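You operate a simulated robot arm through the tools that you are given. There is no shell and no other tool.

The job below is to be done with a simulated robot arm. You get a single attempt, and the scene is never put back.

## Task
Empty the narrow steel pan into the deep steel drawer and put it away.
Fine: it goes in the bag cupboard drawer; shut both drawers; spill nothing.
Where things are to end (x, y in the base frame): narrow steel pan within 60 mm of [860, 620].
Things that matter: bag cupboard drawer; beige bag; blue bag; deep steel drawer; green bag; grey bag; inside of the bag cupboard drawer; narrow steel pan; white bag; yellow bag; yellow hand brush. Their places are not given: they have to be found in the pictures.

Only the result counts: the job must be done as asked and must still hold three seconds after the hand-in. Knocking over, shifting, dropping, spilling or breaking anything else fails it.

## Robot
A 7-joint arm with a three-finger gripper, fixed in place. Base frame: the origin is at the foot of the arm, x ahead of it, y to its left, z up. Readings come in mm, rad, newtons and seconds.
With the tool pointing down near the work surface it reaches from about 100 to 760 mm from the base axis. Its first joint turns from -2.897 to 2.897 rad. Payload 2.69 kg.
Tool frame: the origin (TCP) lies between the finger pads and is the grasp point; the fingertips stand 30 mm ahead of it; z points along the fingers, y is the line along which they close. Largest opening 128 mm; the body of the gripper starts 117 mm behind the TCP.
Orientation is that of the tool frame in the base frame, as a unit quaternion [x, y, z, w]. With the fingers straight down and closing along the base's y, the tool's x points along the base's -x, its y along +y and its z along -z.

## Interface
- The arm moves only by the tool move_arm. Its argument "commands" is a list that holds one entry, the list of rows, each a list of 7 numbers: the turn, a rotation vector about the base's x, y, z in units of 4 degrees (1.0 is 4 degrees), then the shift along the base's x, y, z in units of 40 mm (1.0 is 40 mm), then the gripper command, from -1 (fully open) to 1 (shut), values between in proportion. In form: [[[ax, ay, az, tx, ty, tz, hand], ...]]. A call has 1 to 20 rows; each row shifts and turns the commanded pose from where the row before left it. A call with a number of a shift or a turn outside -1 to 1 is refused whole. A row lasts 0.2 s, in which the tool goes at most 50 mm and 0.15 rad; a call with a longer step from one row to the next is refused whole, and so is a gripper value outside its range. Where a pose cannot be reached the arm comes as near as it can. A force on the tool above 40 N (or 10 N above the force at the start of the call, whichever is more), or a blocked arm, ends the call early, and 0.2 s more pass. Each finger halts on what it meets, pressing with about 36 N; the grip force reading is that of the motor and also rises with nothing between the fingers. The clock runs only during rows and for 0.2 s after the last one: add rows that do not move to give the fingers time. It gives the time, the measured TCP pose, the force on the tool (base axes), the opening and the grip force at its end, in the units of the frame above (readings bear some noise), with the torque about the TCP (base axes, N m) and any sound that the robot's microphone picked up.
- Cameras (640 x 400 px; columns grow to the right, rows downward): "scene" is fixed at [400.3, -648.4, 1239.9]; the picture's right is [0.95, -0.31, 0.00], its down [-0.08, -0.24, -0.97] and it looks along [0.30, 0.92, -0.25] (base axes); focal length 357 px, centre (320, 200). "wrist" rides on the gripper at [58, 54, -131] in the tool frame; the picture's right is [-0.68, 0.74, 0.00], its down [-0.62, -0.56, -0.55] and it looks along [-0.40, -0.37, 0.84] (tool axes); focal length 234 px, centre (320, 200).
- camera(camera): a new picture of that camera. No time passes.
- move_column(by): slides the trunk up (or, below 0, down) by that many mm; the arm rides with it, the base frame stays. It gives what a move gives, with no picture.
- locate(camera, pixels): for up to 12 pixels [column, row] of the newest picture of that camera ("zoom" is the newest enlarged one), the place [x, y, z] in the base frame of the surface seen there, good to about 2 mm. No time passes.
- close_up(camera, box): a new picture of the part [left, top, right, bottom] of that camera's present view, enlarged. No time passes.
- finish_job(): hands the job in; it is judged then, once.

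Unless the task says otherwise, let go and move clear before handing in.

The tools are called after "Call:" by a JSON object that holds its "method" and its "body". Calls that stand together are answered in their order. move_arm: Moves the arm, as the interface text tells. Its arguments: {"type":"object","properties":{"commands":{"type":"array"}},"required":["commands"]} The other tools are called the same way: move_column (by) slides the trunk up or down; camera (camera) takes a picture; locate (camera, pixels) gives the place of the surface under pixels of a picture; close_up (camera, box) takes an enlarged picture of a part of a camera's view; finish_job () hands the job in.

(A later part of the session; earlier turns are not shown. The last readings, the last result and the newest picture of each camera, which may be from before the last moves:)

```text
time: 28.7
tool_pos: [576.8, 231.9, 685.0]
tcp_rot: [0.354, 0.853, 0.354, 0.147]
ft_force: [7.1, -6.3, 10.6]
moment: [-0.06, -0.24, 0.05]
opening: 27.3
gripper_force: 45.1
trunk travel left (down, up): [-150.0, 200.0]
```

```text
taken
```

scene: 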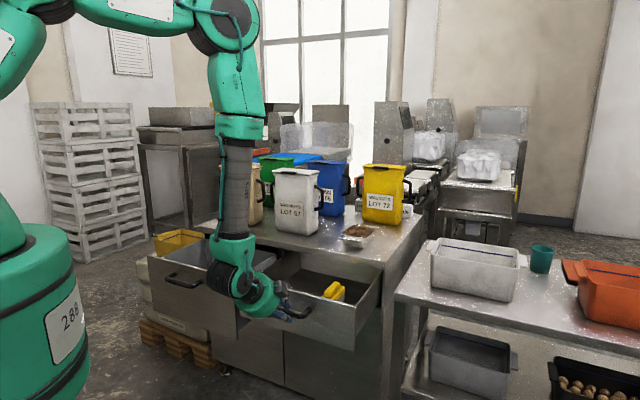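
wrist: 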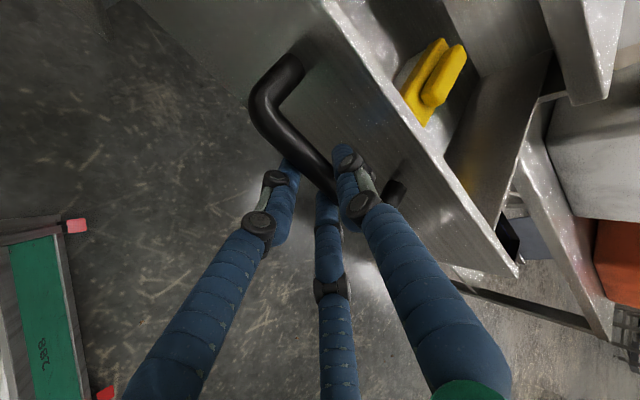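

The right drawer is out about 256 mm. I'll release the handle, back away and rise to look inside.

Call:
{"method": "move_arm", "body": {"commands": [[[0, 0, 0, 0, 0, 0, 0.7], [0, 0, 0, 0, 0, 0, 0.5], [0, 0, 0, 0, 0, 0, 0.22], [0, 0, 0, 0, 0, 0, 0.22], [0, 0, 0, -0.12, -0.12, 0.17, 0.22], [0, 0, 0, -0.25, -0.25, 0.35, 0.22], [0, 0, 0, -0.25, -0.25, 0.35, 0.22], [0, 0, 0, -0.25, -0.25, 0.35, 0.22], [0, 0, 0, -0.1, -0.1, 0.7, 0.22], [0, 0, 0, 0, 0, 0.9, 0.22], [0, 0, 0, 0, 0, 0.9, 0.22], [0, 0, 0, 0, 0, 0.9, 0.22], [0, 0, 0, 0, 0, 0.9, 0.22]]]}}

Call:
{"method": "camera", "body": {"camera": "scene"}}

Call:
{"method": "camera", "body": {"camera": "wrist"}}

```text
time: 31.5
tool_pos: [537.4, 193.8, 906.8]
tcp_rot: [0.355, 0.853, 0.353, 0.146]
ft_force: [-0.1, 0.2, -0.4]
moment: [0.0, 0.0, -0.01]
opening: 49.6
gripper_force: 0.0
trunk travel left (down, up): [-150.0, 200.0]
```

```text
taken
```

scene: 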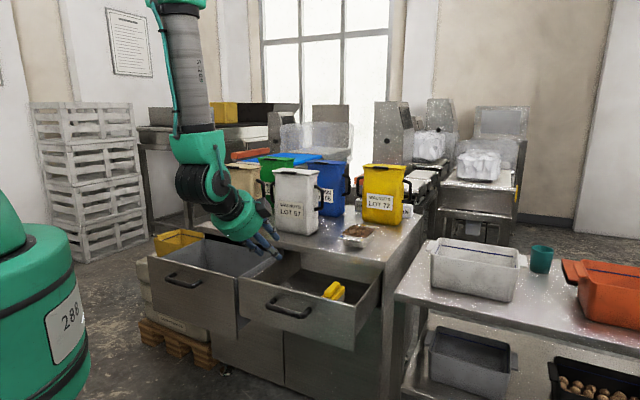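

```text
taken
```

wrist: 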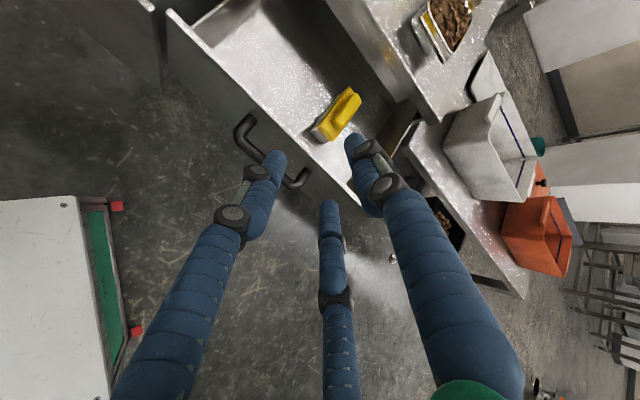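

Both drawers are open; the brush stands at the right part of the shallow drawer (wrist 338,115) and the left part is free. I'll measure floor, brush and walls.

Call:
{"method": "locate", "body": {"camera": "wrist", "pixels": [[173, 18], [345, 188], [250, 60], [290, 100], [312, 132], [328, 140], [348, 92], [360, 98], [215, 35], [330, 70], [375, 105], [410, 100]]}}

Call:
{"method": "close_up", "body": {"camera": "scene", "box": [230, 230, 390, 350]}}

Call:
{"method": "locate", "body": {"camera": "zoom", "pixels": [[40, 205], [390, 300], [480, 385], [500, 290], [590, 165], [400, 245], [365, 235], [420, 265], [455, 240], [250, 190], [300, 230], [200, 150]]}}

```text
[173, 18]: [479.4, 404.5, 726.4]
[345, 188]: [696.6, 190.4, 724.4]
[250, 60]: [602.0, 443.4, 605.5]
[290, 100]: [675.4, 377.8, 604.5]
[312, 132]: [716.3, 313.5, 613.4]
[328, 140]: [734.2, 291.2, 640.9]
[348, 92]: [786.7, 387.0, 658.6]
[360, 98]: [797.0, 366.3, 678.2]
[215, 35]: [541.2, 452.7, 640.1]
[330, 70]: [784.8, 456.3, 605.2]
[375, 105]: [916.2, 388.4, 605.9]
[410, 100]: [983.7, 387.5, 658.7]
```

```text
3.33 times, centred on (310, 290) of scene
```

zoom: 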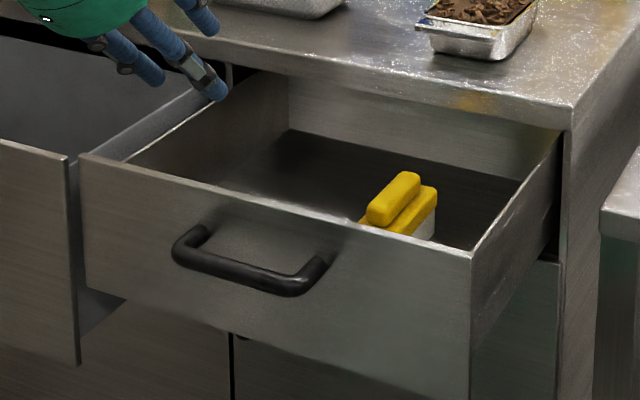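

```text
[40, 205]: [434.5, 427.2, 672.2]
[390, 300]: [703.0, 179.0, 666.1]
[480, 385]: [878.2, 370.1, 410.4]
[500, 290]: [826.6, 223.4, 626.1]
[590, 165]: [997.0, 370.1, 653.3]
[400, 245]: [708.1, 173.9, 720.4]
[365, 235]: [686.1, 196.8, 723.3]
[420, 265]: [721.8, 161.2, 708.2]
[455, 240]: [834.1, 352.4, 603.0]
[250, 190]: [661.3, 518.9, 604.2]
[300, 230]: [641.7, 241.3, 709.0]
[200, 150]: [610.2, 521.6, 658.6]
```

The right drawer's floor is z=605, free space s=62–275 left of the brush (s≈280–335). Next, with both drawers open, I level the tool to horizontal at a safe height in front of the pan to check reach for pinching its near flange.

Call:
{"method": "move_arm", "body": {"commands": [[[0.994, -0.994, 0, 0.77, 0.48, 0, 0.375], [0.994, -0.994, 0, 0.77, 0.48, 0, 0.375], [0.994, -0.994, 0, 0.77, 0.48, 0, 0.375], [0.994, -0.994, 0, 0.77, 0.48, 0, 0.375], [0.994, -0.994, 0, 0.77, 0.48, 0, 0.375], [0.994, -0.994, 0, 0.77, 0.48, 0, 0.375], [0.994, -0.994, 0, 0.77, 0.48, 0, 0.375], [0.994, -0.994, 0, 0.77, 0.48, 0, 0.375], [0, 0, 0, 0, 0, 0, 0.375], [0, 0, 0, 0, 0, 0, 0.375]]]}}

Call:
{"method": "camera", "body": {"camera": "scene"}}

Call:
{"method": "camera", "body": {"camera": "wrist"}}

```text
time: 33.7
tool_pos: [785.7, 347.5, 906.2]
tcp_rot: [0.27, 0.653, 0.654, 0.27]
ft_force: [0.4, -0.1, -0.1]
moment: [0.0, 0.0, 0.01]
opening: 40.1
gripper_force: 0.1
trunk travel left (down, up): [-150.0, 200.0]
```

```text
taken
```

scene: 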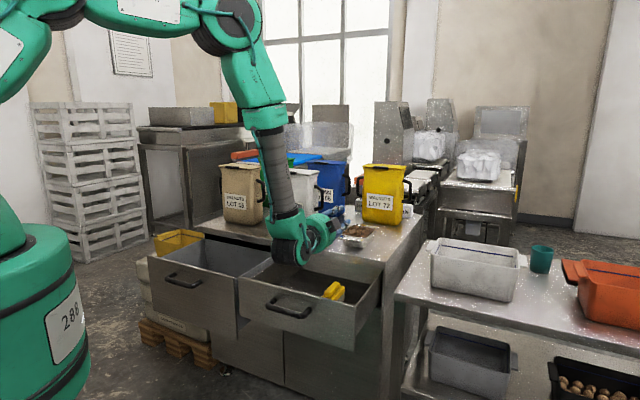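

```text
taken
```

wrist: 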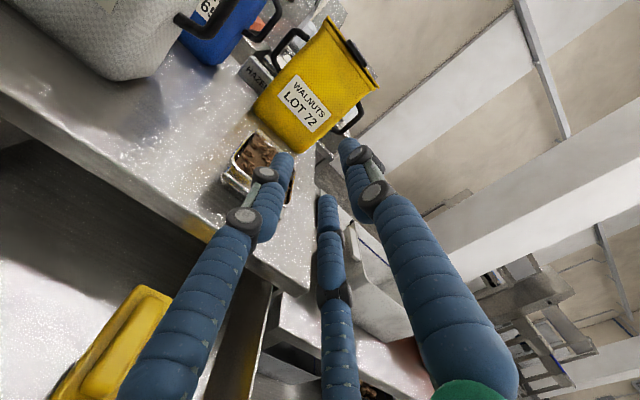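

The tool is horizontal at (786,348,906) in reach. I'll check how low the wrist bulk hangs (scene ~288,262) relative to the open drawer.

Call:
{"method": "close_up", "body": {"camera": "scene", "box": [230, 180, 390, 280]}}

Call:
{"method": "locate", "body": {"camera": "scene", "pixels": [[272, 255], [288, 262], [305, 260], [300, 240], [320, 230], [335, 215], [285, 205], [322, 245], [310, 220], [275, 240], [340, 228], [280, 170]]}}

```text
4.00 times, centred on (310, 230) of scene
```

zoom: 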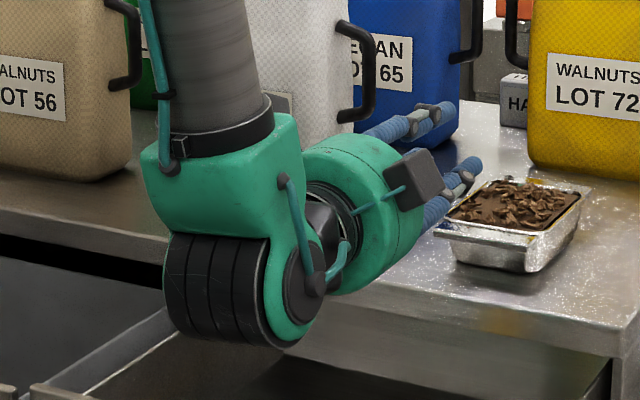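

```text
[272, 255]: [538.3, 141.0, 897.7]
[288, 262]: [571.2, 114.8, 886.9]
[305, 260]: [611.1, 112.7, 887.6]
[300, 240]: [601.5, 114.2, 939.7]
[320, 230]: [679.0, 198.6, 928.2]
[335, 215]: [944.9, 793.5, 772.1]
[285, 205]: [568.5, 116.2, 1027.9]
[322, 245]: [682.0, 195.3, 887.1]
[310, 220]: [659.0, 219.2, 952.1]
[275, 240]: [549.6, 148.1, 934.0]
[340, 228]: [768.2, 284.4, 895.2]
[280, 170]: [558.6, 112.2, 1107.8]
```

The wrist bulk clears the drawer if I come down to about z=795. I'll zoom on the near flange to get its thickness before pinching.

Call:
{"method": "close_up", "body": {"camera": "scene", "box": [334, 222, 374, 250]}}

Call:
{"method": "locate", "body": {"camera": "zoom", "pixels": [[90, 200], [160, 215], [160, 225], [160, 235], [160, 245], [200, 225], [200, 240], [200, 250], [250, 245], [250, 255], [250, 262], [250, 270]]}}

```text
14.29 times, centred on (354, 236) of scene
```

zoom: 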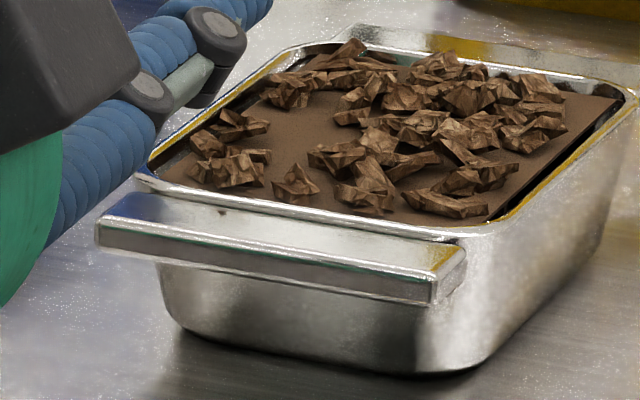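

```text
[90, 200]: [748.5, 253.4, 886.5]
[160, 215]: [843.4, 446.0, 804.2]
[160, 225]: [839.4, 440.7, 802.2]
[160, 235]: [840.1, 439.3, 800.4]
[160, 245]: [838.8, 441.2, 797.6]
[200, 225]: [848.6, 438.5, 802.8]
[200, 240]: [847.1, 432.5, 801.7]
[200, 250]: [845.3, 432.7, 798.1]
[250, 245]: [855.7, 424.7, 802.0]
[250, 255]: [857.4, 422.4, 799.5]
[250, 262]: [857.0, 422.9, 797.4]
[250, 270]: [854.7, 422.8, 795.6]
```

The flange is a slab from z≈796 to 804. I'll lower to z≈794 in front of it with the fingers 44 mm open.

Call:
{"method": "move_arm", "body": {"commands": [[[0, 0, 0, -0.025, 0.025, -0.8, 0.3125], [0, 0, 0, 0, 0, -0.8, 0.3125], [0, 0, 0, 0, 0, -0.8, 0.3125], [0, 0, 0, 0, 0, -0.4, 0.3125], [0, 0, 0, 0, 0, 0, 0.3125], [0, 0, 0, 0, 0, 0, 0.3125]]]}}

Call:
{"method": "close_up", "body": {"camera": "scene", "box": [250, 190, 390, 290]}}

Call:
{"method": "camera", "body": {"camera": "wrist"}}

```text
time: 35.1
tool_pos: [783.6, 347.9, 793.9]
tcp_rot: [0.27, 0.653, 0.654, 0.27]
ft_force: [0.0, 0.1, -0.2]
moment: [0.01, 0.04, 0.0]
opening: 43.9
gripper_force: 0.0
trunk travel left (down, up): [-150.0, 200.0]
```

```text
4.00 times, centred on (320, 240) of scene
```

zoom: 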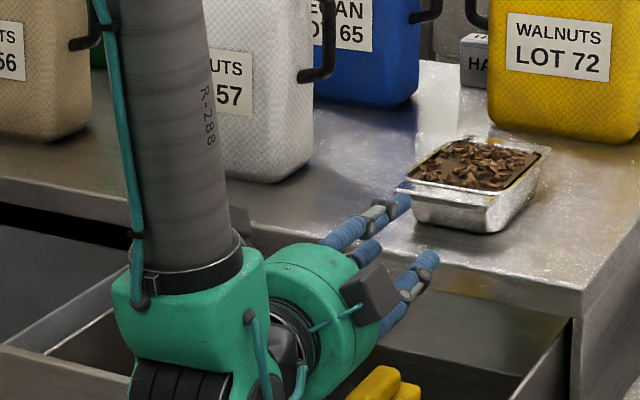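

```text
taken
```

wrist: 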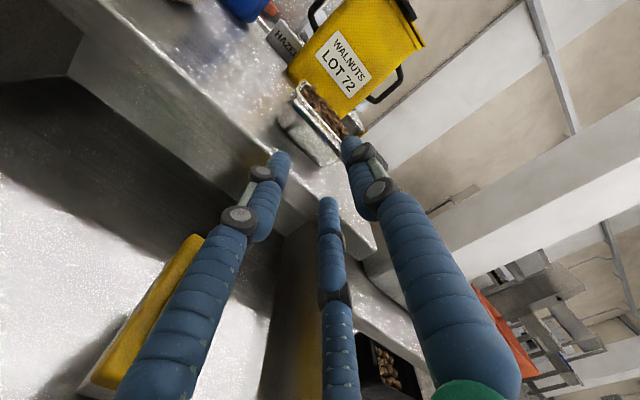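

I'm level at (784,348,794), aligned with the flange centre. I'll advance until the tips are just short of the flange and look.

Call:
{"method": "move_arm", "body": {"commands": [[[0, 0, 0, 0.29, 0.29, 0, 0.3125], [0, 0, 0, 0.29, 0.29, 0, 0.3125], [0, 0, 0, 0.29, 0.29, 0, 0.3125], [0, 0, 0, 0.29, 0.29, 0, 0.3125], [0, 0, 0, 0, 0, 0, 0.3125]]]}}

Call:
{"method": "close_up", "body": {"camera": "scene", "box": [310, 205, 390, 255]}}

Call:
{"method": "camera", "body": {"camera": "wrist"}}

```text
time: 36.3
tool_pos: [829.9, 392.8, 793.2]
tcp_rot: [0.271, 0.653, 0.654, 0.27]
ft_force: [0.0, -0.2, -1.0]
moment: [-0.03, -0.04, -0.01]
opening: 43.9
gripper_force: 0.0
trunk travel left (down, up): [-150.0, 200.0]
```

```text
8.00 times, centred on (350, 230) of scene
```

zoom: 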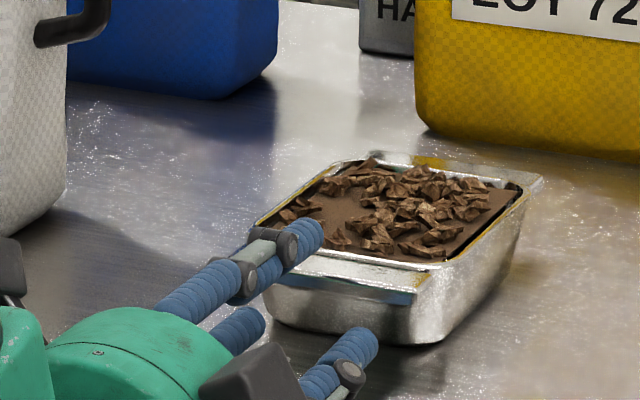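

```text
taken
```

wrist: 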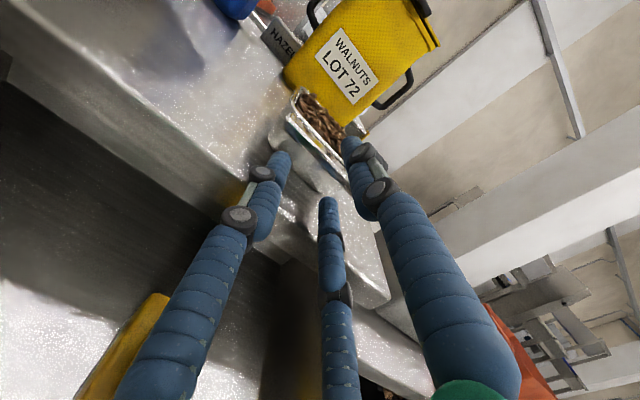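

Call:
{"method": "locate", "body": {"camera": "zoom", "pixels": [[318, 238], [305, 228], [312, 250], [258, 320], [370, 340], [360, 355], [262, 330], [285, 288], [400, 300], [420, 270], [250, 345], [350, 268]]}}

```text
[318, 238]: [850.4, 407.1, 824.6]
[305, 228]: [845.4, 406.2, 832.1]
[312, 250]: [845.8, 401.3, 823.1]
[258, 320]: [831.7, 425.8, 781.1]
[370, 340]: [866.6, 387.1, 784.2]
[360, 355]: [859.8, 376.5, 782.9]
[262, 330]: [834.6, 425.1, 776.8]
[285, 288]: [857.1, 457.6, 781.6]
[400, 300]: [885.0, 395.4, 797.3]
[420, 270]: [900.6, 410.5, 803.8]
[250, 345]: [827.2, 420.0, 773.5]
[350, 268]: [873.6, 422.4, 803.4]
```

Tips are at about 894 mm; lower finger tops near z=785, upper finger underside near 815. I'll raise 3 mm so both sides meet the flange together, then slide in so the tips end just short of the pan wall.

Call:
{"method": "move_arm", "body": {"commands": [[[0, 0, 0, 0, 0, 0.07, 0.3125], [0, 0, 0, 0.14, 0.14, 0, 0.3125], [0, 0, 0, 0.14, 0.14, 0, 0.3125], [0, 0, 0, 0.14, 0.14, 0, 0.3125], [0, 0, 0, 0.11, 0.11, 0, 0.3125], [0, 0, 0, 0, 0, 0, 0.3125], [0, 0, 0, 0, 0, 0, 0.3125]]]}}

Call:
{"method": "close_up", "body": {"camera": "scene", "box": [310, 205, 390, 255]}}

Call:
{"method": "close_up", "body": {"camera": "wrist", "box": [240, 60, 440, 240]}}

```text
time: 37.9
tool_pos: [851.7, 415.7, 797.2]
tcp_rot: [0.271, 0.653, 0.653, 0.27]
ft_force: [-0.4, 0.4, -0.3]
moment: [0.0, 0.0, 0.0]
opening: 44.0
gripper_force: 0.2
trunk travel left (down, up): [-150.0, 200.0]
```

```text
8.00 times, centred on (350, 230) of scene
```

zoom: 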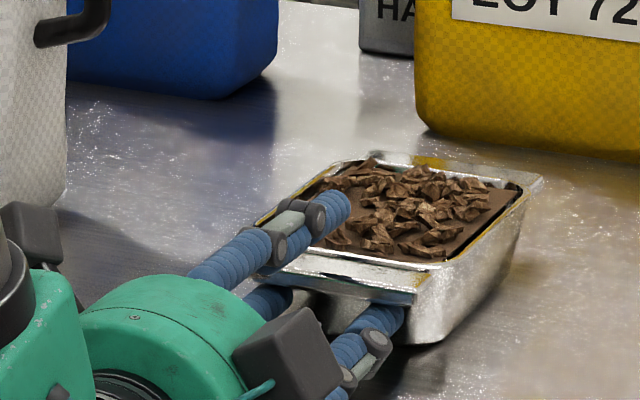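

```text
2.22 times, centred on (340, 150) of wrist
```

zoom: 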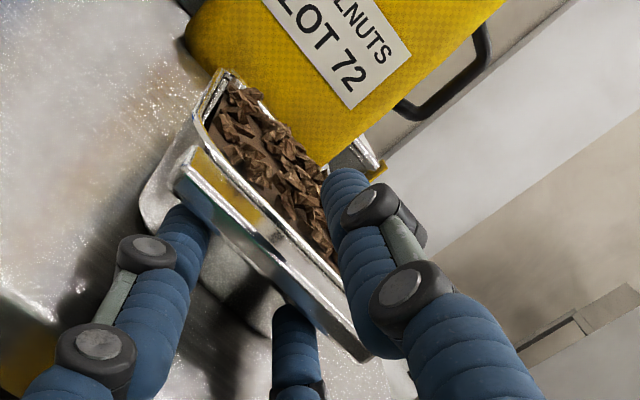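

Fingers straddle the flange with no contact (force ~0). I'll close gradually.

Call:
{"method": "move_arm", "body": {"commands": [[[0, 0, 0, 0, 0, 0, 0.45], [0, 0, 0, 0, 0, 0, 0.6], [0, 0, 0, 0, 0, 0, 0.66], [0, 0, 0, 0, 0, 0, 0.7], [0, 0, 0, 0, 0, 0, 0.74], [0, 0, 0, 0, 0, 0, 0.78]]]}}

Call:
{"method": "close_up", "body": {"camera": "scene", "box": [310, 205, 390, 255]}}

Call:
{"method": "close_up", "body": {"camera": "wrist", "box": [240, 60, 440, 240]}}

```text
time: 39.3
tool_pos: [851.9, 415.7, 795.6]
tcp_rot: [0.272, 0.654, 0.653, 0.27]
ft_force: [0.4, -0.5, -0.8]
moment: [-0.12, 0.15, 0.02]
opening: 17.4
gripper_force: 36.7
trunk travel left (down, up): [-150.0, 200.0]
```

```text
8.00 times, centred on (350, 230) of scene
```

zoom: 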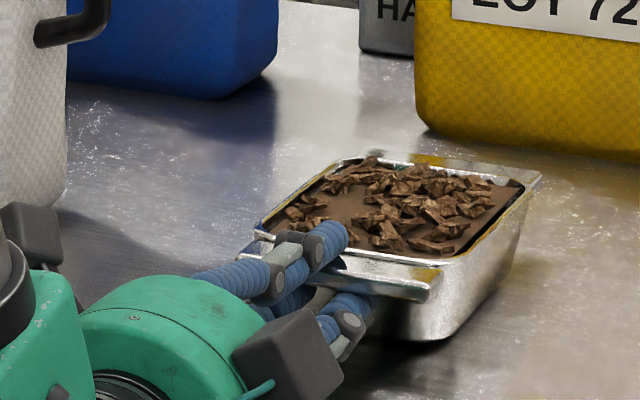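

```text
2.22 times, centred on (340, 150) of wrist
```

zoom: 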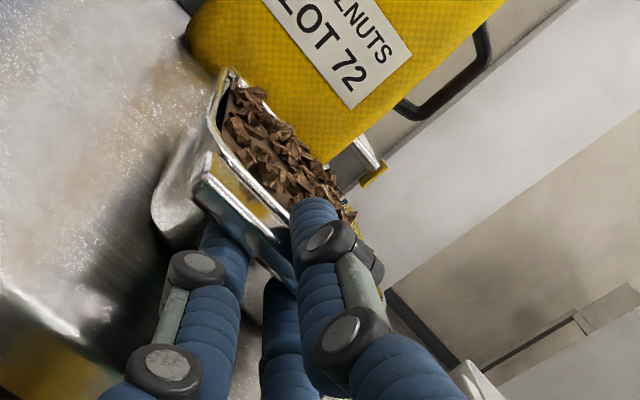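

The flange is pinched at 17.4 mm with 37 N. I'll tighten fully and lift a few millimetres slowly, then check that the pan stays level.

Call:
{"method": "move_arm", "body": {"commands": [[[0, 0, 0, 0, 0, 0, 0.9], [0, 0, 0, 0, 0, 0, 1.0], [0, 0, 0, 0, 0, 0.04, 1.0], [0, 0, 0, 0, 0, 0.06, 1.0], [0, 0, 0, 0, 0, 0.1, 1.0], [0, 0, 0, 0, 0, 0.1, 1.0], [0, 0, 0, 0, 0, 0.1, 1.0], [0, 0, 0, 0, 0, 0, 1.0]]]}}

Call:
{"method": "close_up", "body": {"camera": "scene", "box": [310, 205, 390, 255]}}

```text
time: 41.1
tool_pos: [850.6, 414.7, 812.4]
tcp_rot: [0.271, 0.652, 0.654, 0.27]
ft_force: [0.7, -0.2, -2.7]
moment: [-0.15, 0.13, 0.0]
opening: 17.2
gripper_force: 35.9
trunk travel left (down, up): [-150.0, 200.0]
```

```text
8.00 times, centred on (350, 230) of scene
```

zoom: 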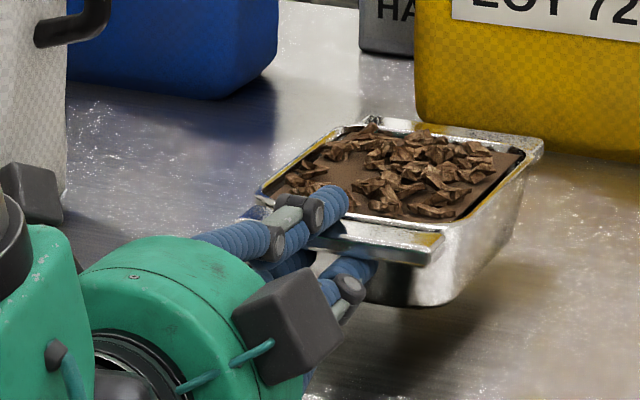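

The pan is airborne, weighing about 2.7 N. I'll check its levelness by locating rim corners.

Call:
{"method": "locate", "body": {"camera": "zoom", "pixels": [[440, 237], [540, 148], [530, 160], [445, 228], [268, 192], [360, 128], [345, 120], [395, 295], [450, 290], [390, 190], [420, 215], [430, 160]]}}

```text
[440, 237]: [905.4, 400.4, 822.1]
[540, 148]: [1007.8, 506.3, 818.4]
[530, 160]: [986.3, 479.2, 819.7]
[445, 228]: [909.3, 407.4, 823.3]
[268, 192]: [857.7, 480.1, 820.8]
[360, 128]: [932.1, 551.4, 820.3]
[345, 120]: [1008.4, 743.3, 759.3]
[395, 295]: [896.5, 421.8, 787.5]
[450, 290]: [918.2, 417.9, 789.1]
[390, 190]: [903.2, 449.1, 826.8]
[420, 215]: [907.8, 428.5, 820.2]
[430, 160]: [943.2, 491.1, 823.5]
```

The pan is level within about 1.5° and held firmly. I'll lift a bit more and retract straight back from the counter, smoothly.

Call:
{"method": "move_arm", "body": {"commands": [[[0, 0, 0, 0, 0, 0.1, 1.0], [0, 0, 0, 0, 0, 0.2, 1.0], [0, 0, 0, -0.05, -0.05, 0.2, 1.0], [0, 0, 0, -0.1, -0.1, 0.2, 1.0], [0, 0, 0, -0.2, -0.2, 0.1, 1.0], [0, 0, 0, -0.3, -0.3, 0, 1.0], [0, 0, 0, -0.3, -0.3, 0, 1.0], [0, 0, 0, -0.3, -0.3, 0, 1.0], [0, 0, 0, -0.3, -0.3, 0, 1.0], [0, 0, 0, -0.3, -0.3, 0, 1.0], [0, 0, 0, -0.3, -0.3, 0, 1.0], [0, 0, 0, -0.3, -0.3, 0, 1.0], [0, 0, 0, -0.3, -0.3, 0, 1.0], [0, 0, 0, -0.3, -0.3, 0, 1.0], [0, 0, 0, -0.3, -0.3, 0, 1.0], [0, 0, 0, -0.3, -0.3, 0, 1.0], [0, 0, 0, -0.25, -0.25, 0, 1.0], [0, 0, 0, -0.15, -0.15, 0, 1.0], [0, 0, 0, -0.05, -0.05, 0, 1.0], [0, 0, 0, 0, 0, 0, 1.0]]]}}

Call:
{"method": "camera", "body": {"camera": "scene"}}

Call:
{"method": "camera", "body": {"camera": "wrist"}}

```text
time: 45.3
tool_pos: [687.3, 251.2, 844.8]
tcp_rot: [0.271, 0.653, 0.653, 0.269]
ft_force: [0.6, -0.1, -2.4]
moment: [-0.14, 0.14, 0.02]
opening: 17.4
gripper_force: 36.4
trunk travel left (down, up): [-150.0, 200.0]
```

```text
taken
```

scene: 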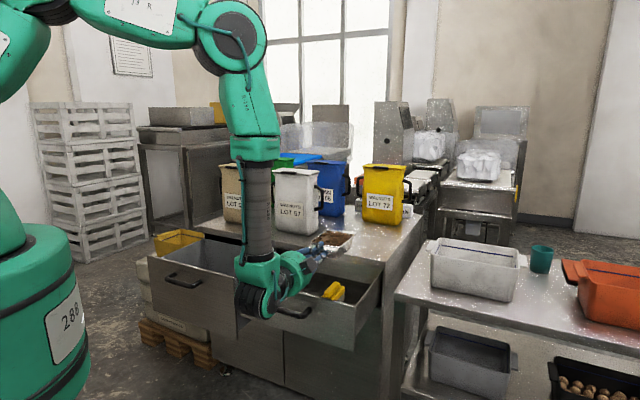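

```text
taken
```

wrist: 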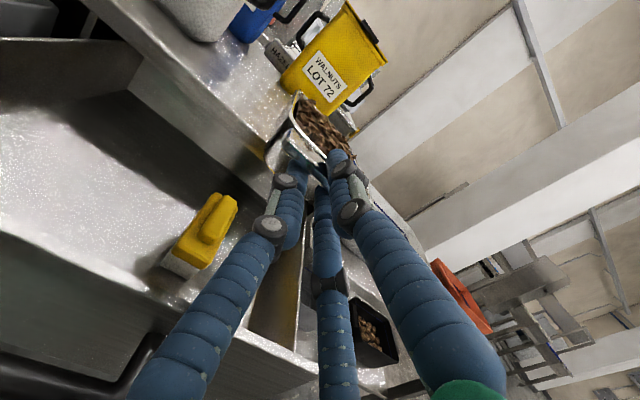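

The pan is out over the right drawer, clear and steady. I'll shift sideways along the cupboard face toward the deep drawer in two stages.

Call:
{"method": "move_arm", "body": {"commands": [[[0, 0, 0, -0.1, 0.1, 0, 1.0], [0, 0, 0, -0.22, 0.22, 0, 1.0], [0, 0, 0, -0.34, 0.34, 0, 1.0], [0, 0, 0, -0.4, 0.4, 0, 1.0], [0, 0, 0, -0.4, 0.4, 0, 1.0], [0, 0, 0, -0.4, 0.4, 0, 1.0], [0, 0, 0, -0.4, 0.4, 0, 1.0], [0, 0, 0, -0.4, 0.4, 0, 1.0], [0, 0, 0, -0.4, 0.4, 0, 1.0], [0, 0, 0, -0.4, 0.4, 0, 1.0], [0, 0, 0, -0.34, 0.34, 0, 1.0], [0, 0, 0, -0.22, 0.22, 0, 1.0], [0, 0, 0, -0.1, 0.1, 0, 1.0], [0, 0, 0, 0, 0, 0, 1.0]]]}}

Call:
{"method": "camera", "body": {"camera": "scene"}}

Call:
{"method": "camera", "body": {"camera": "wrist"}}

```text
time: 48.3
tool_pos: [521.1, 417.2, 844.9]
tcp_rot: [0.271, 0.654, 0.653, 0.27]
ft_force: [0.5, -0.1, -2.1]
moment: [-0.1, 0.16, 0.0]
opening: 17.1
gripper_force: 36.0
trunk travel left (down, up): [-150.0, 200.0]
```

```text
taken
```

scene: 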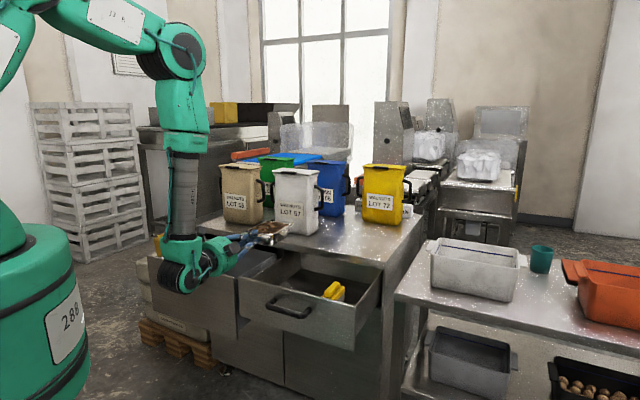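

```text
taken
```

wrist: 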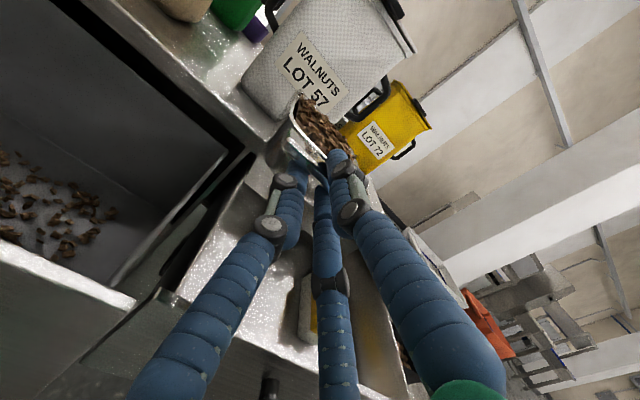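

Halfway there, pan steady. I'll repeat the same sideways shift to reach the middle of the deep drawer.

Call:
{"method": "move_arm", "body": {"commands": [[[0, 0, 0, -0.1, 0.1, 0, 1.0], [0, 0, 0, -0.22, 0.22, 0, 1.0], [0, 0, 0, -0.34, 0.34, 0, 1.0], [0, 0, 0, -0.4, 0.4, 0, 1.0], [0, 0, 0, -0.4, 0.4, 0, 1.0], [0, 0, 0, -0.4, 0.4, 0, 1.0], [0, 0, 0, -0.4, 0.4, 0, 1.0], [0, 0, 0, -0.4, 0.4, 0, 1.0], [0, 0, 0, -0.4, 0.4, 0, 1.0], [0, 0, 0, -0.4, 0.4, 0, 1.0], [0, 0, 0, -0.34, 0.34, 0, 1.0], [0, 0, 0, -0.22, 0.22, 0, 1.0], [0, 0, 0, -0.1, 0.1, 0, 1.0], [0, 0, 0, 0, 0, 0, 1.0]]]}}

Call:
{"method": "camera", "body": {"camera": "scene"}}

Call:
{"method": "camera", "body": {"camera": "wrist"}}

```text
time: 51.3
tool_pos: [356.2, 580.5, 843.6]
tcp_rot: [0.271, 0.653, 0.653, 0.27]
ft_force: [-0.6, -0.6, -2.3]
moment: [-0.12, 0.14, 0.0]
opening: 17.4
gripper_force: 35.8
trunk travel left (down, up): [-150.0, 200.0]
```

```text
taken
```

scene: 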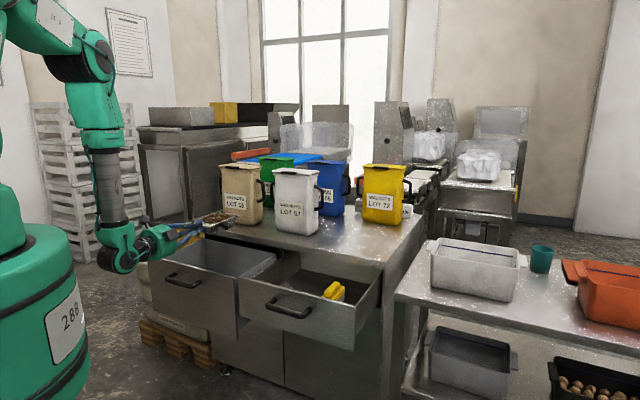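

```text
taken
```

wrist: 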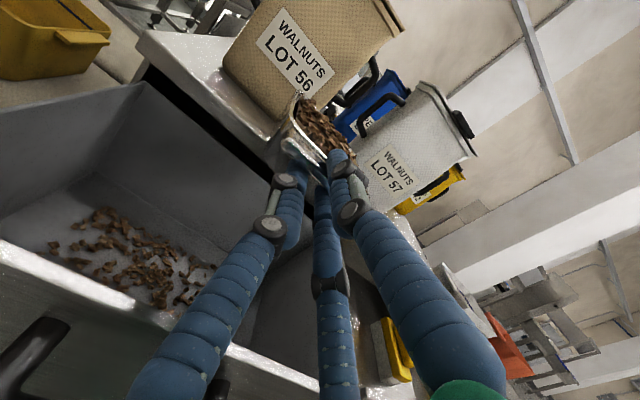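

The pan should now be above the middle of the deep drawer. I'll verify its corners against the drawer rim.

Call:
{"method": "close_up", "body": {"camera": "scene", "box": [140, 190, 280, 280]}}

Call:
{"method": "locate", "body": {"camera": "zoom", "pixels": [[285, 150], [440, 95], [410, 115], [300, 120], [260, 135], [360, 95], [340, 160], [400, 150], [310, 185], [350, 120], [230, 165], [190, 190]]}}

```text
4.44 times, centred on (210, 235) of scene
```

zoom: 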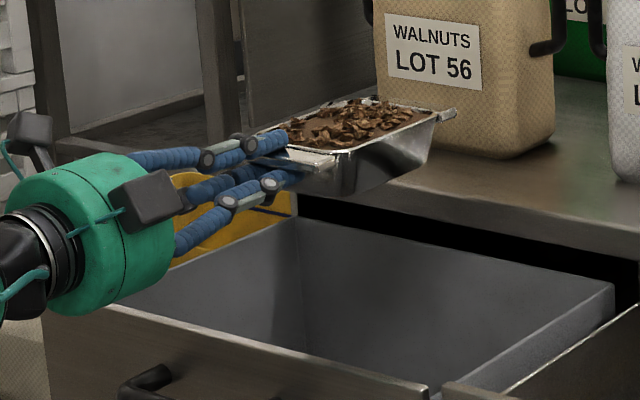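

```text
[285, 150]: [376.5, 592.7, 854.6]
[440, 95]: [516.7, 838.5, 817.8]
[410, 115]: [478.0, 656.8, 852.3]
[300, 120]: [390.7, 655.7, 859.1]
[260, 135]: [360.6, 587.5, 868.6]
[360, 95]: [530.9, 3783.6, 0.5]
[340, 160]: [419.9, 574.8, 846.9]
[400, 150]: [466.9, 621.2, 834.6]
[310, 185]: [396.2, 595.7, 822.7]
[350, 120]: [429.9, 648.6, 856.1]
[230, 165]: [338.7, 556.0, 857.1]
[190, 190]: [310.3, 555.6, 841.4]
```

The pan (rim spans about 697–812 mm out, s −201 to −115) is well inside the drawer opening. I'll lower it to TCP z≈800 and then roll about the tool axis toward the right side in steps.

Call:
{"method": "move_arm", "body": {"commands": [[[0, 0, 0, -0.05, 0.05, -0.1, 1.0], [0, 0, 0, -0.1, 0.1, -0.25, 1.0], [0, 0, 0, -0.1, 0.1, -0.3, 1.0], [0, 0, 0, -0.1, 0.1, -0.25, 1.0], [0, 0, 0, 0, 0, -0.15, 1.0], [0, 0, 0, 0, 0, 0, 1.0], [0.3, 0.3, 0, 0, 0, 0, 1.0], [0.6, 0.6, 0, 0, 0, 0, 1.0], [0.8, 0.8, 0, 0, 0, 0, 1.0], [0.8, 0.8, 0, 0, 0, 0, 1.0], [0.8, 0.8, 0, 0, 0, 0, 1.0], [0.5, 0.5, 0, 0, 0, 0, 1.0], [0, 0, 0, 0, 0, 0, 1.0]]]}}

Call:
{"method": "camera", "body": {"camera": "scene"}}

Call:
{"method": "close_up", "body": {"camera": "scene", "box": [140, 190, 280, 280]}}

```text
time: 54.1
tool_pos: [342.3, 593.6, 802.7]
tcp_rot: [0.389, 0.591, 0.692, 0.142]
ft_force: [-0.4, 0.4, -2.7]
moment: [-0.14, 0.14, -0.02]
opening: 17.0
gripper_force: 36.2
trunk travel left (down, up): [-150.0, 200.0]
```

```text
taken
```

scene: 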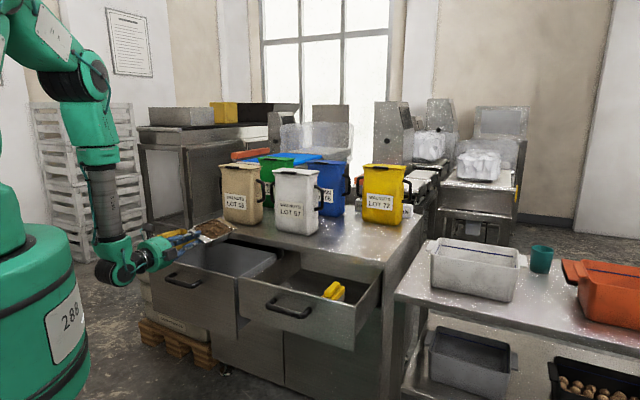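

```text
4.44 times, centred on (210, 235) of scene
```

zoom: 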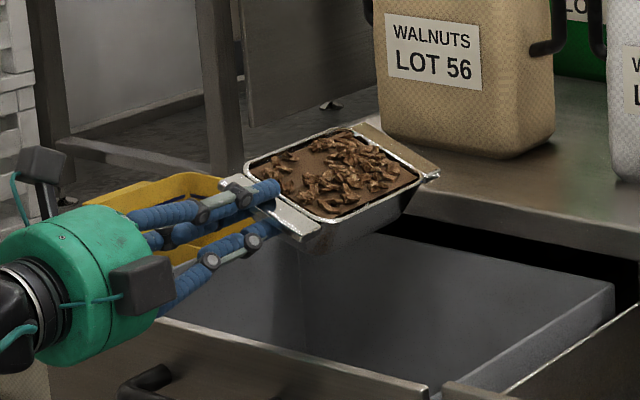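

It is rolled about 21° with contents still holding. I'll continue rolling.

Call:
{"method": "move_arm", "body": {"commands": [[[0.5, 0.5, 0, 0, 0, 0, 1.0], [0.8, 0.8, 0, 0, 0, 0, 1.0], [0.8, 0.8, 0, 0, 0, 0, 1.0], [0.8, 0.8, 0, 0, 0, 0, 1.0], [0.8, 0.8, 0, 0, 0, 0, 1.0], [0.8, 0.8, 0, 0, 0, 0, 1.0], [0.8, 0.8, 0, 0, 0, 0, 1.0], [0.8, 0.8, 0, 0, 0, 0, 1.0], [0.8, 0.8, 0, 0, 0, 0, 1.0], [0.5, 0.5, 0, 0, 0, 0, 1.0], [0, 0, 0, 0, 0, 0, 1.0]]]}}

Call:
{"method": "close_up", "body": {"camera": "scene", "box": [140, 190, 280, 280]}}

Call:
{"method": "camera", "body": {"camera": "wrist"}}

```text
time: 56.5
tool_pos: [342.9, 595.2, 802.6]
tcp_rot: [0.574, 0.412, 0.698, -0.113]
ft_force: [-1.1, 0.5, -1.9]
moment: [-0.13, 0.1, 0.02]
opening: 17.3
gripper_force: 36.6
trunk travel left (down, up): [-150.0, 200.0]
```

```text
4.44 times, centred on (210, 235) of scene
```

zoom: 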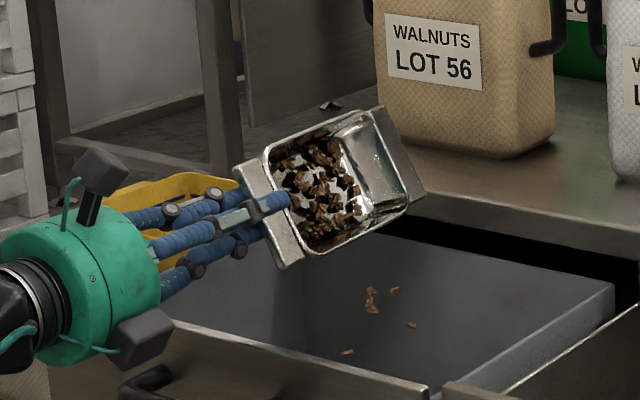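

```text
taken
```

wrist: 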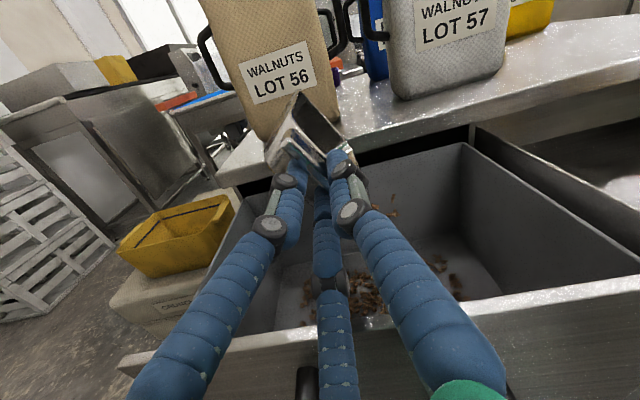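

Pieces are falling into the drawer cleanly at about 65° of roll. I'll keep rolling to about 110°.

Call:
{"method": "move_arm", "body": {"commands": [[[0.5, 0.5, 0, 0, 0, 0, 1.0], [0.7, 0.7, 0, 0, 0, 0, 1.0], [0.7, 0.7, 0, 0, 0, 0, 1.0], [0.7, 0.7, 0, 0, 0, 0, 1.0], [0.7, 0.7, 0, 0, 0, 0, 1.0], [0.7, 0.7, 0, 0, 0, 0, 1.0], [0.7, 0.7, 0, 0, 0, 0, 1.0], [0.7, 0.7, 0, 0, 0, 0, 1.0], [0.7, 0.7, 0, 0, 0, 0, 1.0], [0.7, 0.7, 0, 0, 0, 0, 1.0], [0.7, 0.7, 0, 0, 0, 0, 1.0], [0.4, 0.4, 0, 0, 0, 0, 1.0], [0, 0, 0, 0, 0, 0, 1.0], [0, 0, 0, 0, 0, 0, 1.0]]]}}

Call:
{"method": "close_up", "body": {"camera": "scene", "box": [140, 190, 280, 280]}}

Call:
{"method": "camera", "body": {"camera": "wrist"}}

```text
time: 59.5
tool_pos: [342.7, 602.3, 803.6]
tcp_rot: [0.642, 0.297, 0.664, -0.242]
ft_force: [-0.3, -0.2, -1.7]
moment: [-0.1, 0.08, -0.02]
opening: 17.2
gripper_force: 35.7
out of reach, approached as far as the arm can: row 6, 7, 8, 9, 10, 11
trunk travel left (down, up): [-150.0, 200.0]
```

```text
4.44 times, centred on (210, 235) of scene
```

zoom: 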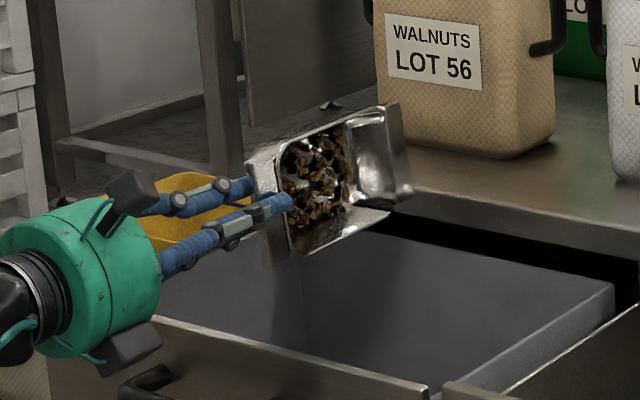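

```text
taken
```

wrist: 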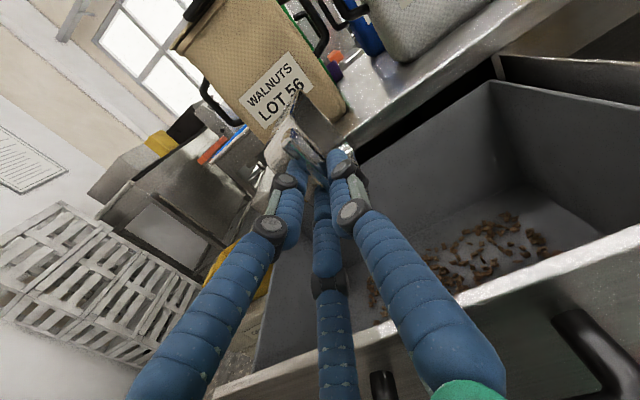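

The hand's roll hit its limit at about 85°, with part of the contents still in the pan (zoom 315,180). I'll roll back to level over the drawer and then pour the other way, which has far more joint range.

Call:
{"method": "move_arm", "body": {"commands": [[[-0.5, -0.5, 0, 0, 0, 0, 1.0], [-1, -1, 0, 0, 0, 0.1, 1.0], [-1, -1, 0, 0, 0, 0.1, 1.0], [-1, -1, 0, 0, 0, 0.1, 1.0], [-1, -1, 0, 0, 0, 0.1, 1.0], [-1, -1, 0, 0, 0, 0.1, 1.0], [-1, -1, 0, 0, 0, 0, 1.0], [-1, -1, 0, 0, 0, 0, 1.0], [-1, -1, 0, 0, 0, 0, 1.0], [-1, -1, 0, 0, 0, 0, 1.0], [-1, -1, 0, 0, 0, 0, 1.0], [-1, -1, 0, 0, 0, 0, 1.0], [-1, -1, 0, 0, 0, 0, 1.0], [-1, -1, 0, 0, 0, 0, 1.0], [-1, -1, 0, 0, 0, 0, 1.0], [-0.5, -0.5, 0, 0, 0, 0, 1.0], [0, 0, 0, 0, 0, 0, 1.0]]]}}

Call:
{"method": "close_up", "body": {"camera": "scene", "box": [140, 190, 280, 280]}}

```text
time: 63.1
tool_pos: [342.6, 602.5, 824.0]
tcp_rot: [0.286, 0.645, 0.66, 0.257]
ft_force: [-0.1, -0.1, -2.1]
moment: [-0.09, 0.09, -0.03]
opening: 17.0
gripper_force: 36.1
trunk travel left (down, up): [-150.0, 200.0]
```

```text
4.44 times, centred on (210, 235) of scene
```

zoom: 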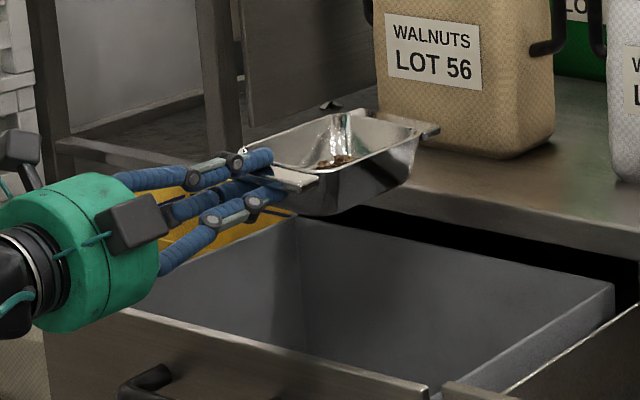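

The pan is back to level with a few pieces left. Now I'll roll the other way (toward the drawer's left side), shifting slightly right to stay centred.

Call:
{"method": "move_arm", "body": {"commands": [[[-0.5, -0.5, 0, 0.07, -0.1, 0, 1.0], [-0.8, -0.8, 0, 0.07, -0.1, 0, 1.0], [-1, -1, 0, 0.07, -0.1, 0, 1.0], [-1, -1, 0, 0.07, -0.1, 0, 1.0], [-1, -1, 0, 0.07, -0.1, 0, 1.0], [-1, -1, 0, 0.07, -0.1, 0, 1.0], [-1, -1, 0, 0, 0, 0, 1.0], [-1, -1, 0, 0, 0, 0, 1.0], [-1, -1, 0, 0, 0, 0, 1.0], [-1, -1, 0, 0, 0, 0, 1.0], [-1, -1, 0, 0, 0, 0, 1.0], [-1, -1, 0, 0, 0, 0, 1.0], [-1, -1, 0, 0, 0, 0, 1.0], [-0.8, -0.8, 0, 0, 0, 0, 1.0], [-0.5, -0.5, 0, 0, 0, 0, 1.0], [0, 0, 0, 0, 0, 0, 1.0]]]}}

Call:
{"method": "close_up", "body": {"camera": "scene", "box": [140, 190, 280, 280]}}

Call:
{"method": "camera", "body": {"camera": "wrist"}}

```text
time: 66.5
tool_pos: [360.2, 577.3, 825.7]
tcp_rot: [-0.18, 0.683, 0.359, 0.61]
ft_force: [-0.3, -0.3, -1.2]
moment: [-0.11, 0.14, -0.01]
opening: 17.0
gripper_force: 35.8
trunk travel left (down, up): [-150.0, 200.0]
```

```text
4.44 times, centred on (210, 235) of scene
```

zoom: 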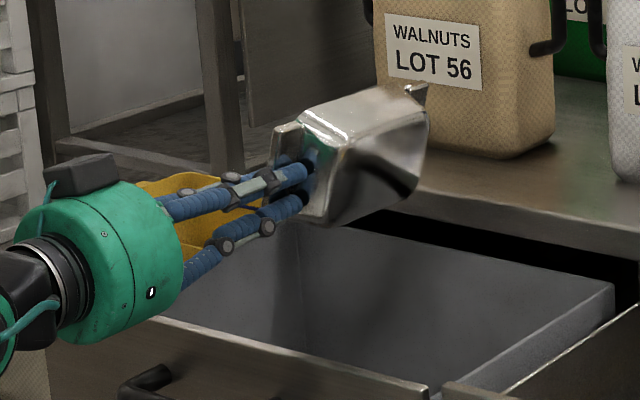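

```text
taken
```

wrist: 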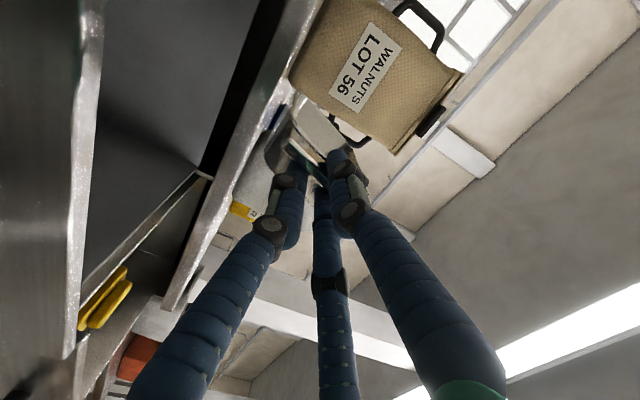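

It is rolled about 77° the other way without trouble. I'll continue to about 155°.

Call:
{"method": "move_arm", "body": {"commands": [[[-0.5, -0.5, 0, 0, 0, 0, 1.0], [-0.8, -0.8, 0, 0, 0, 0, 1.0], [-1, -1, 0, 0, 0, 0, 1.0], [-1, -1, 0, 0, 0, 0, 1.0], [-1, -1, 0, 0, 0, 0, 1.0], [-1, -1, 0, 0, 0, 0, 1.0], [-1, -1, 0, 0, 0, 0, 1.0], [-1, -1, 0, 0, 0, 0, 1.0], [-1, -1, 0, 0, 0, 0, 1.0], [-1, -1, 0, 0, 0, 0, 1.0], [-1, -1, 0, 0, 0, 0, 1.0], [-1, -1, 0, 0, 0, 0, 1.0], [-1, -1, 0, 0, 0, 0, 1.0], [-0.8, -0.8, 0, 0, 0, 0, 1.0], [-0.5, -0.5, 0, 0, 0, 0, 1.0], [0, 0, 0, 0, 0, 0, 1.0], [0, 0, 0, 0, 0, 0, 1.0]]]}}

Call:
{"method": "close_up", "body": {"camera": "scene", "box": [140, 190, 280, 280]}}

Call:
{"method": "camera", "body": {"camera": "wrist"}}

```text
time: 70.1
tool_pos: [359.7, 578.3, 824.8]
tcp_rot: [-0.567, 0.424, -0.098, 0.699]
ft_force: [0.0, 0.3, -1.5]
moment: [-0.08, 0.11, 0.01]
opening: 17.1
gripper_force: 36.1
trunk travel left (down, up): [-150.0, 200.0]
```

```text
4.44 times, centred on (210, 235) of scene
```

zoom: 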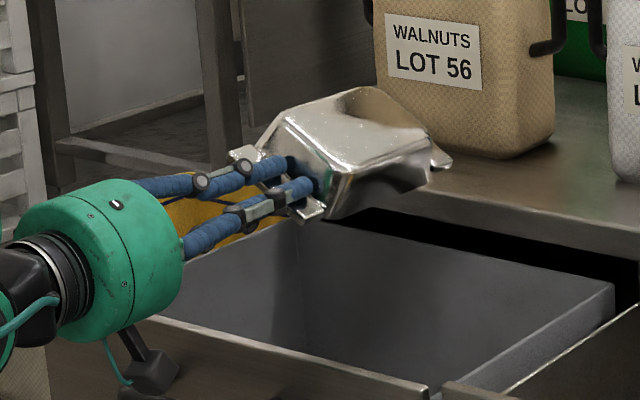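

```text
taken
```

wrist: 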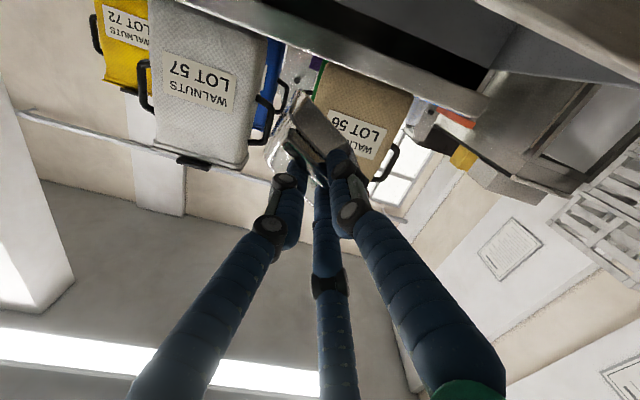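

The pan is inverted at about 150° and weighs only about 1.5 N now. I'll go on to nearly 175°, wobble a little to loosen any last bits, then start back.

Call:
{"method": "move_arm", "body": {"commands": [[[-0.6, -0.6, 0, 0, 0, 0, 1.0], [-1, -1, 0, 0, 0, 0, 1.0], [-1, -1, 0, 0, 0, 0, 1.0], [-1, -1, 0, 0, 0, 0, 1.0], [-0.6, -0.6, 0, 0, 0, 0, 1.0], [0, 0, 0, 0, 0, 0, 1.0], [0.8, 0.8, 0, 0, 0, 0, 1.0], [-0.8, -0.8, 0, 0, 0, 0, 1.0], [0.8, 0.8, 0, 0, 0, 0, 1.0], [-0.8, -0.8, 0, 0, 0, 0, 1.0], [0, 0, 0, 0, 0, 0, 1.0], [0.6, 0.6, 0, 0, 0, 0, 1.0], [1, 1, 0, 0, 0, 0, 1.0], [1, 1, 0, 0, 0, 0, 1.0], [1, 1, 0, 0, 0, 0, 1.0], [1, 1, 0, 0, 0, 0, 1.0], [1, 1, 0, 0, 0, 0, 1.0], [1, 1, 0, 0, 0, 0, 1.0], [0.6, 0.6, 0, 0, 0, 0, 1.0], [0, 0, 0, 0, 0, 0, 1.0]]]}}

Call:
{"method": "close_up", "body": {"camera": "scene", "box": [140, 190, 280, 280]}}

```text
time: 74.3
tool_pos: [359.6, 576.7, 824.7]
tcp_rot: [-0.498, 0.504, 0.008, 0.706]
ft_force: [-0.8, 0.6, -1.7]
moment: [-0.13, 0.13, -0.02]
opening: 17.3
gripper_force: 36.1
trunk travel left (down, up): [-150.0, 200.0]
```

```text
4.44 times, centred on (210, 235) of scene
```

zoom: 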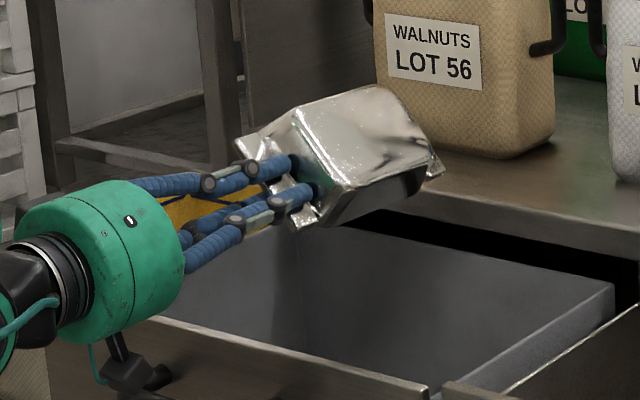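

Now at about 134° of roll; I'll turn it back upright and inspect the inside.

Call:
{"method": "move_arm", "body": {"commands": [[[0.6, 0.6, 0, 0, 0, 0, 1.0], [1, 1, 0, 0, 0, 0, 1.0], [1, 1, 0, 0, 0, 0, 1.0], [1, 1, 0, 0, 0, 0, 1.0], [1, 1, 0, 0, 0, 0, 1.0], [1, 1, 0, 0, 0, 0, 1.0], [1, 1, 0, 0, 0, 0, 1.0], [1, 1, 0, 0, 0, 0, 1.0], [1, 1, 0, 0, 0, 0, 1.0], [1, 1, 0, 0, 0, 0, 1.0], [1, 1, 0, 0, 0, 0, 1.0], [1, 1, 0, 0, 0, 0, 1.0], [1, 1, 0, 0, 0, 0, 1.0], [1, 1, 0, 0, 0, 0, 1.0], [1, 1, 0, 0, 0, 0, 1.0], [1, 1, 0, 0, 0, 0, 1.0], [1, 1, 0, 0, 0, 0, 1.0], [1, 1, 0, 0, 0, 0, 1.0], [0.6, 0.6, 0, 0, 0, 0, 1.0], [0, 0, 0, 0, 0, 0, 1.0]]]}}

Call:
{"method": "move_arm", "body": {"commands": [[[0.6, 0.6, 0, 0, 0, 0, 1.0], [1, 1, 0, 0, 0, 0, 1.0], [1, 1, 0, 0, 0, 0, 1.0], [1, 1, 0, 0, 0, 0, 1.0], [1, 1, 0, 0, 0, 0, 1.0], [0.6, 0.6, 0, 0, 0, 0, 1.0], [0, 0, 0, 0, 0, 0, 1.0]]]}}

Call:
{"method": "close_up", "body": {"camera": "scene", "box": [140, 190, 280, 280]}}

Call:
{"method": "camera", "body": {"camera": "wrist"}}

```text
time: 78.5
tool_pos: [360.3, 576.3, 825.2]
tcp_rot: [0.084, 0.7, 0.558, 0.437]
ft_force: [-0.8, -0.1, -1.7]
moment: [-0.1, 0.11, 0.0]
opening: 17.1
gripper_force: 36.3
trunk travel left (down, up): [-150.0, 200.0]
```

```text
time: 80.1
tool_pos: [359.7, 576.9, 825.9]
tcp_rot: [0.26, 0.656, 0.65, 0.282]
ft_force: [0.5, 0.3, -0.8]
moment: [-0.1, 0.11, 0.0]
opening: 17.1
gripper_force: 36.1
trunk travel left (down, up): [-150.0, 200.0]
```

```text
4.44 times, centred on (210, 235) of scene
```

zoom: 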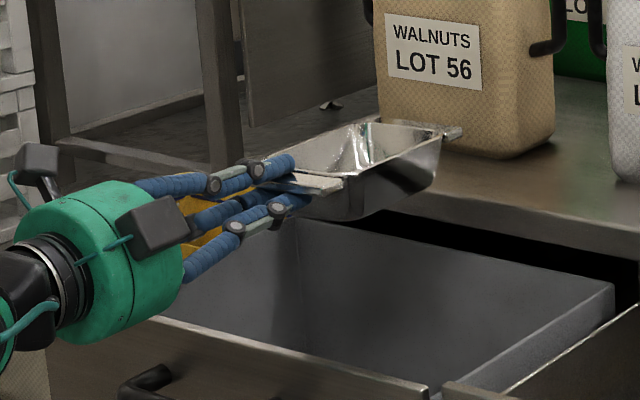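

```text
taken
```

wrist: 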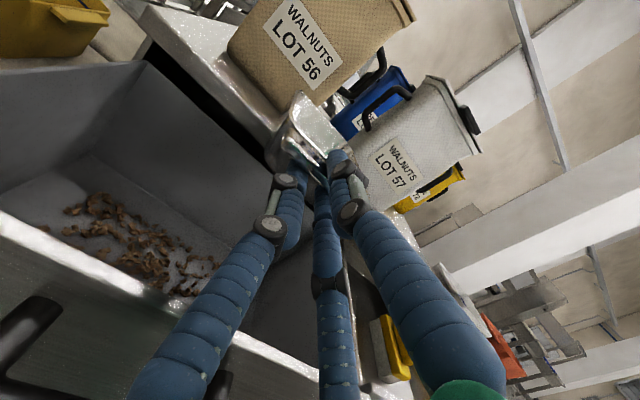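

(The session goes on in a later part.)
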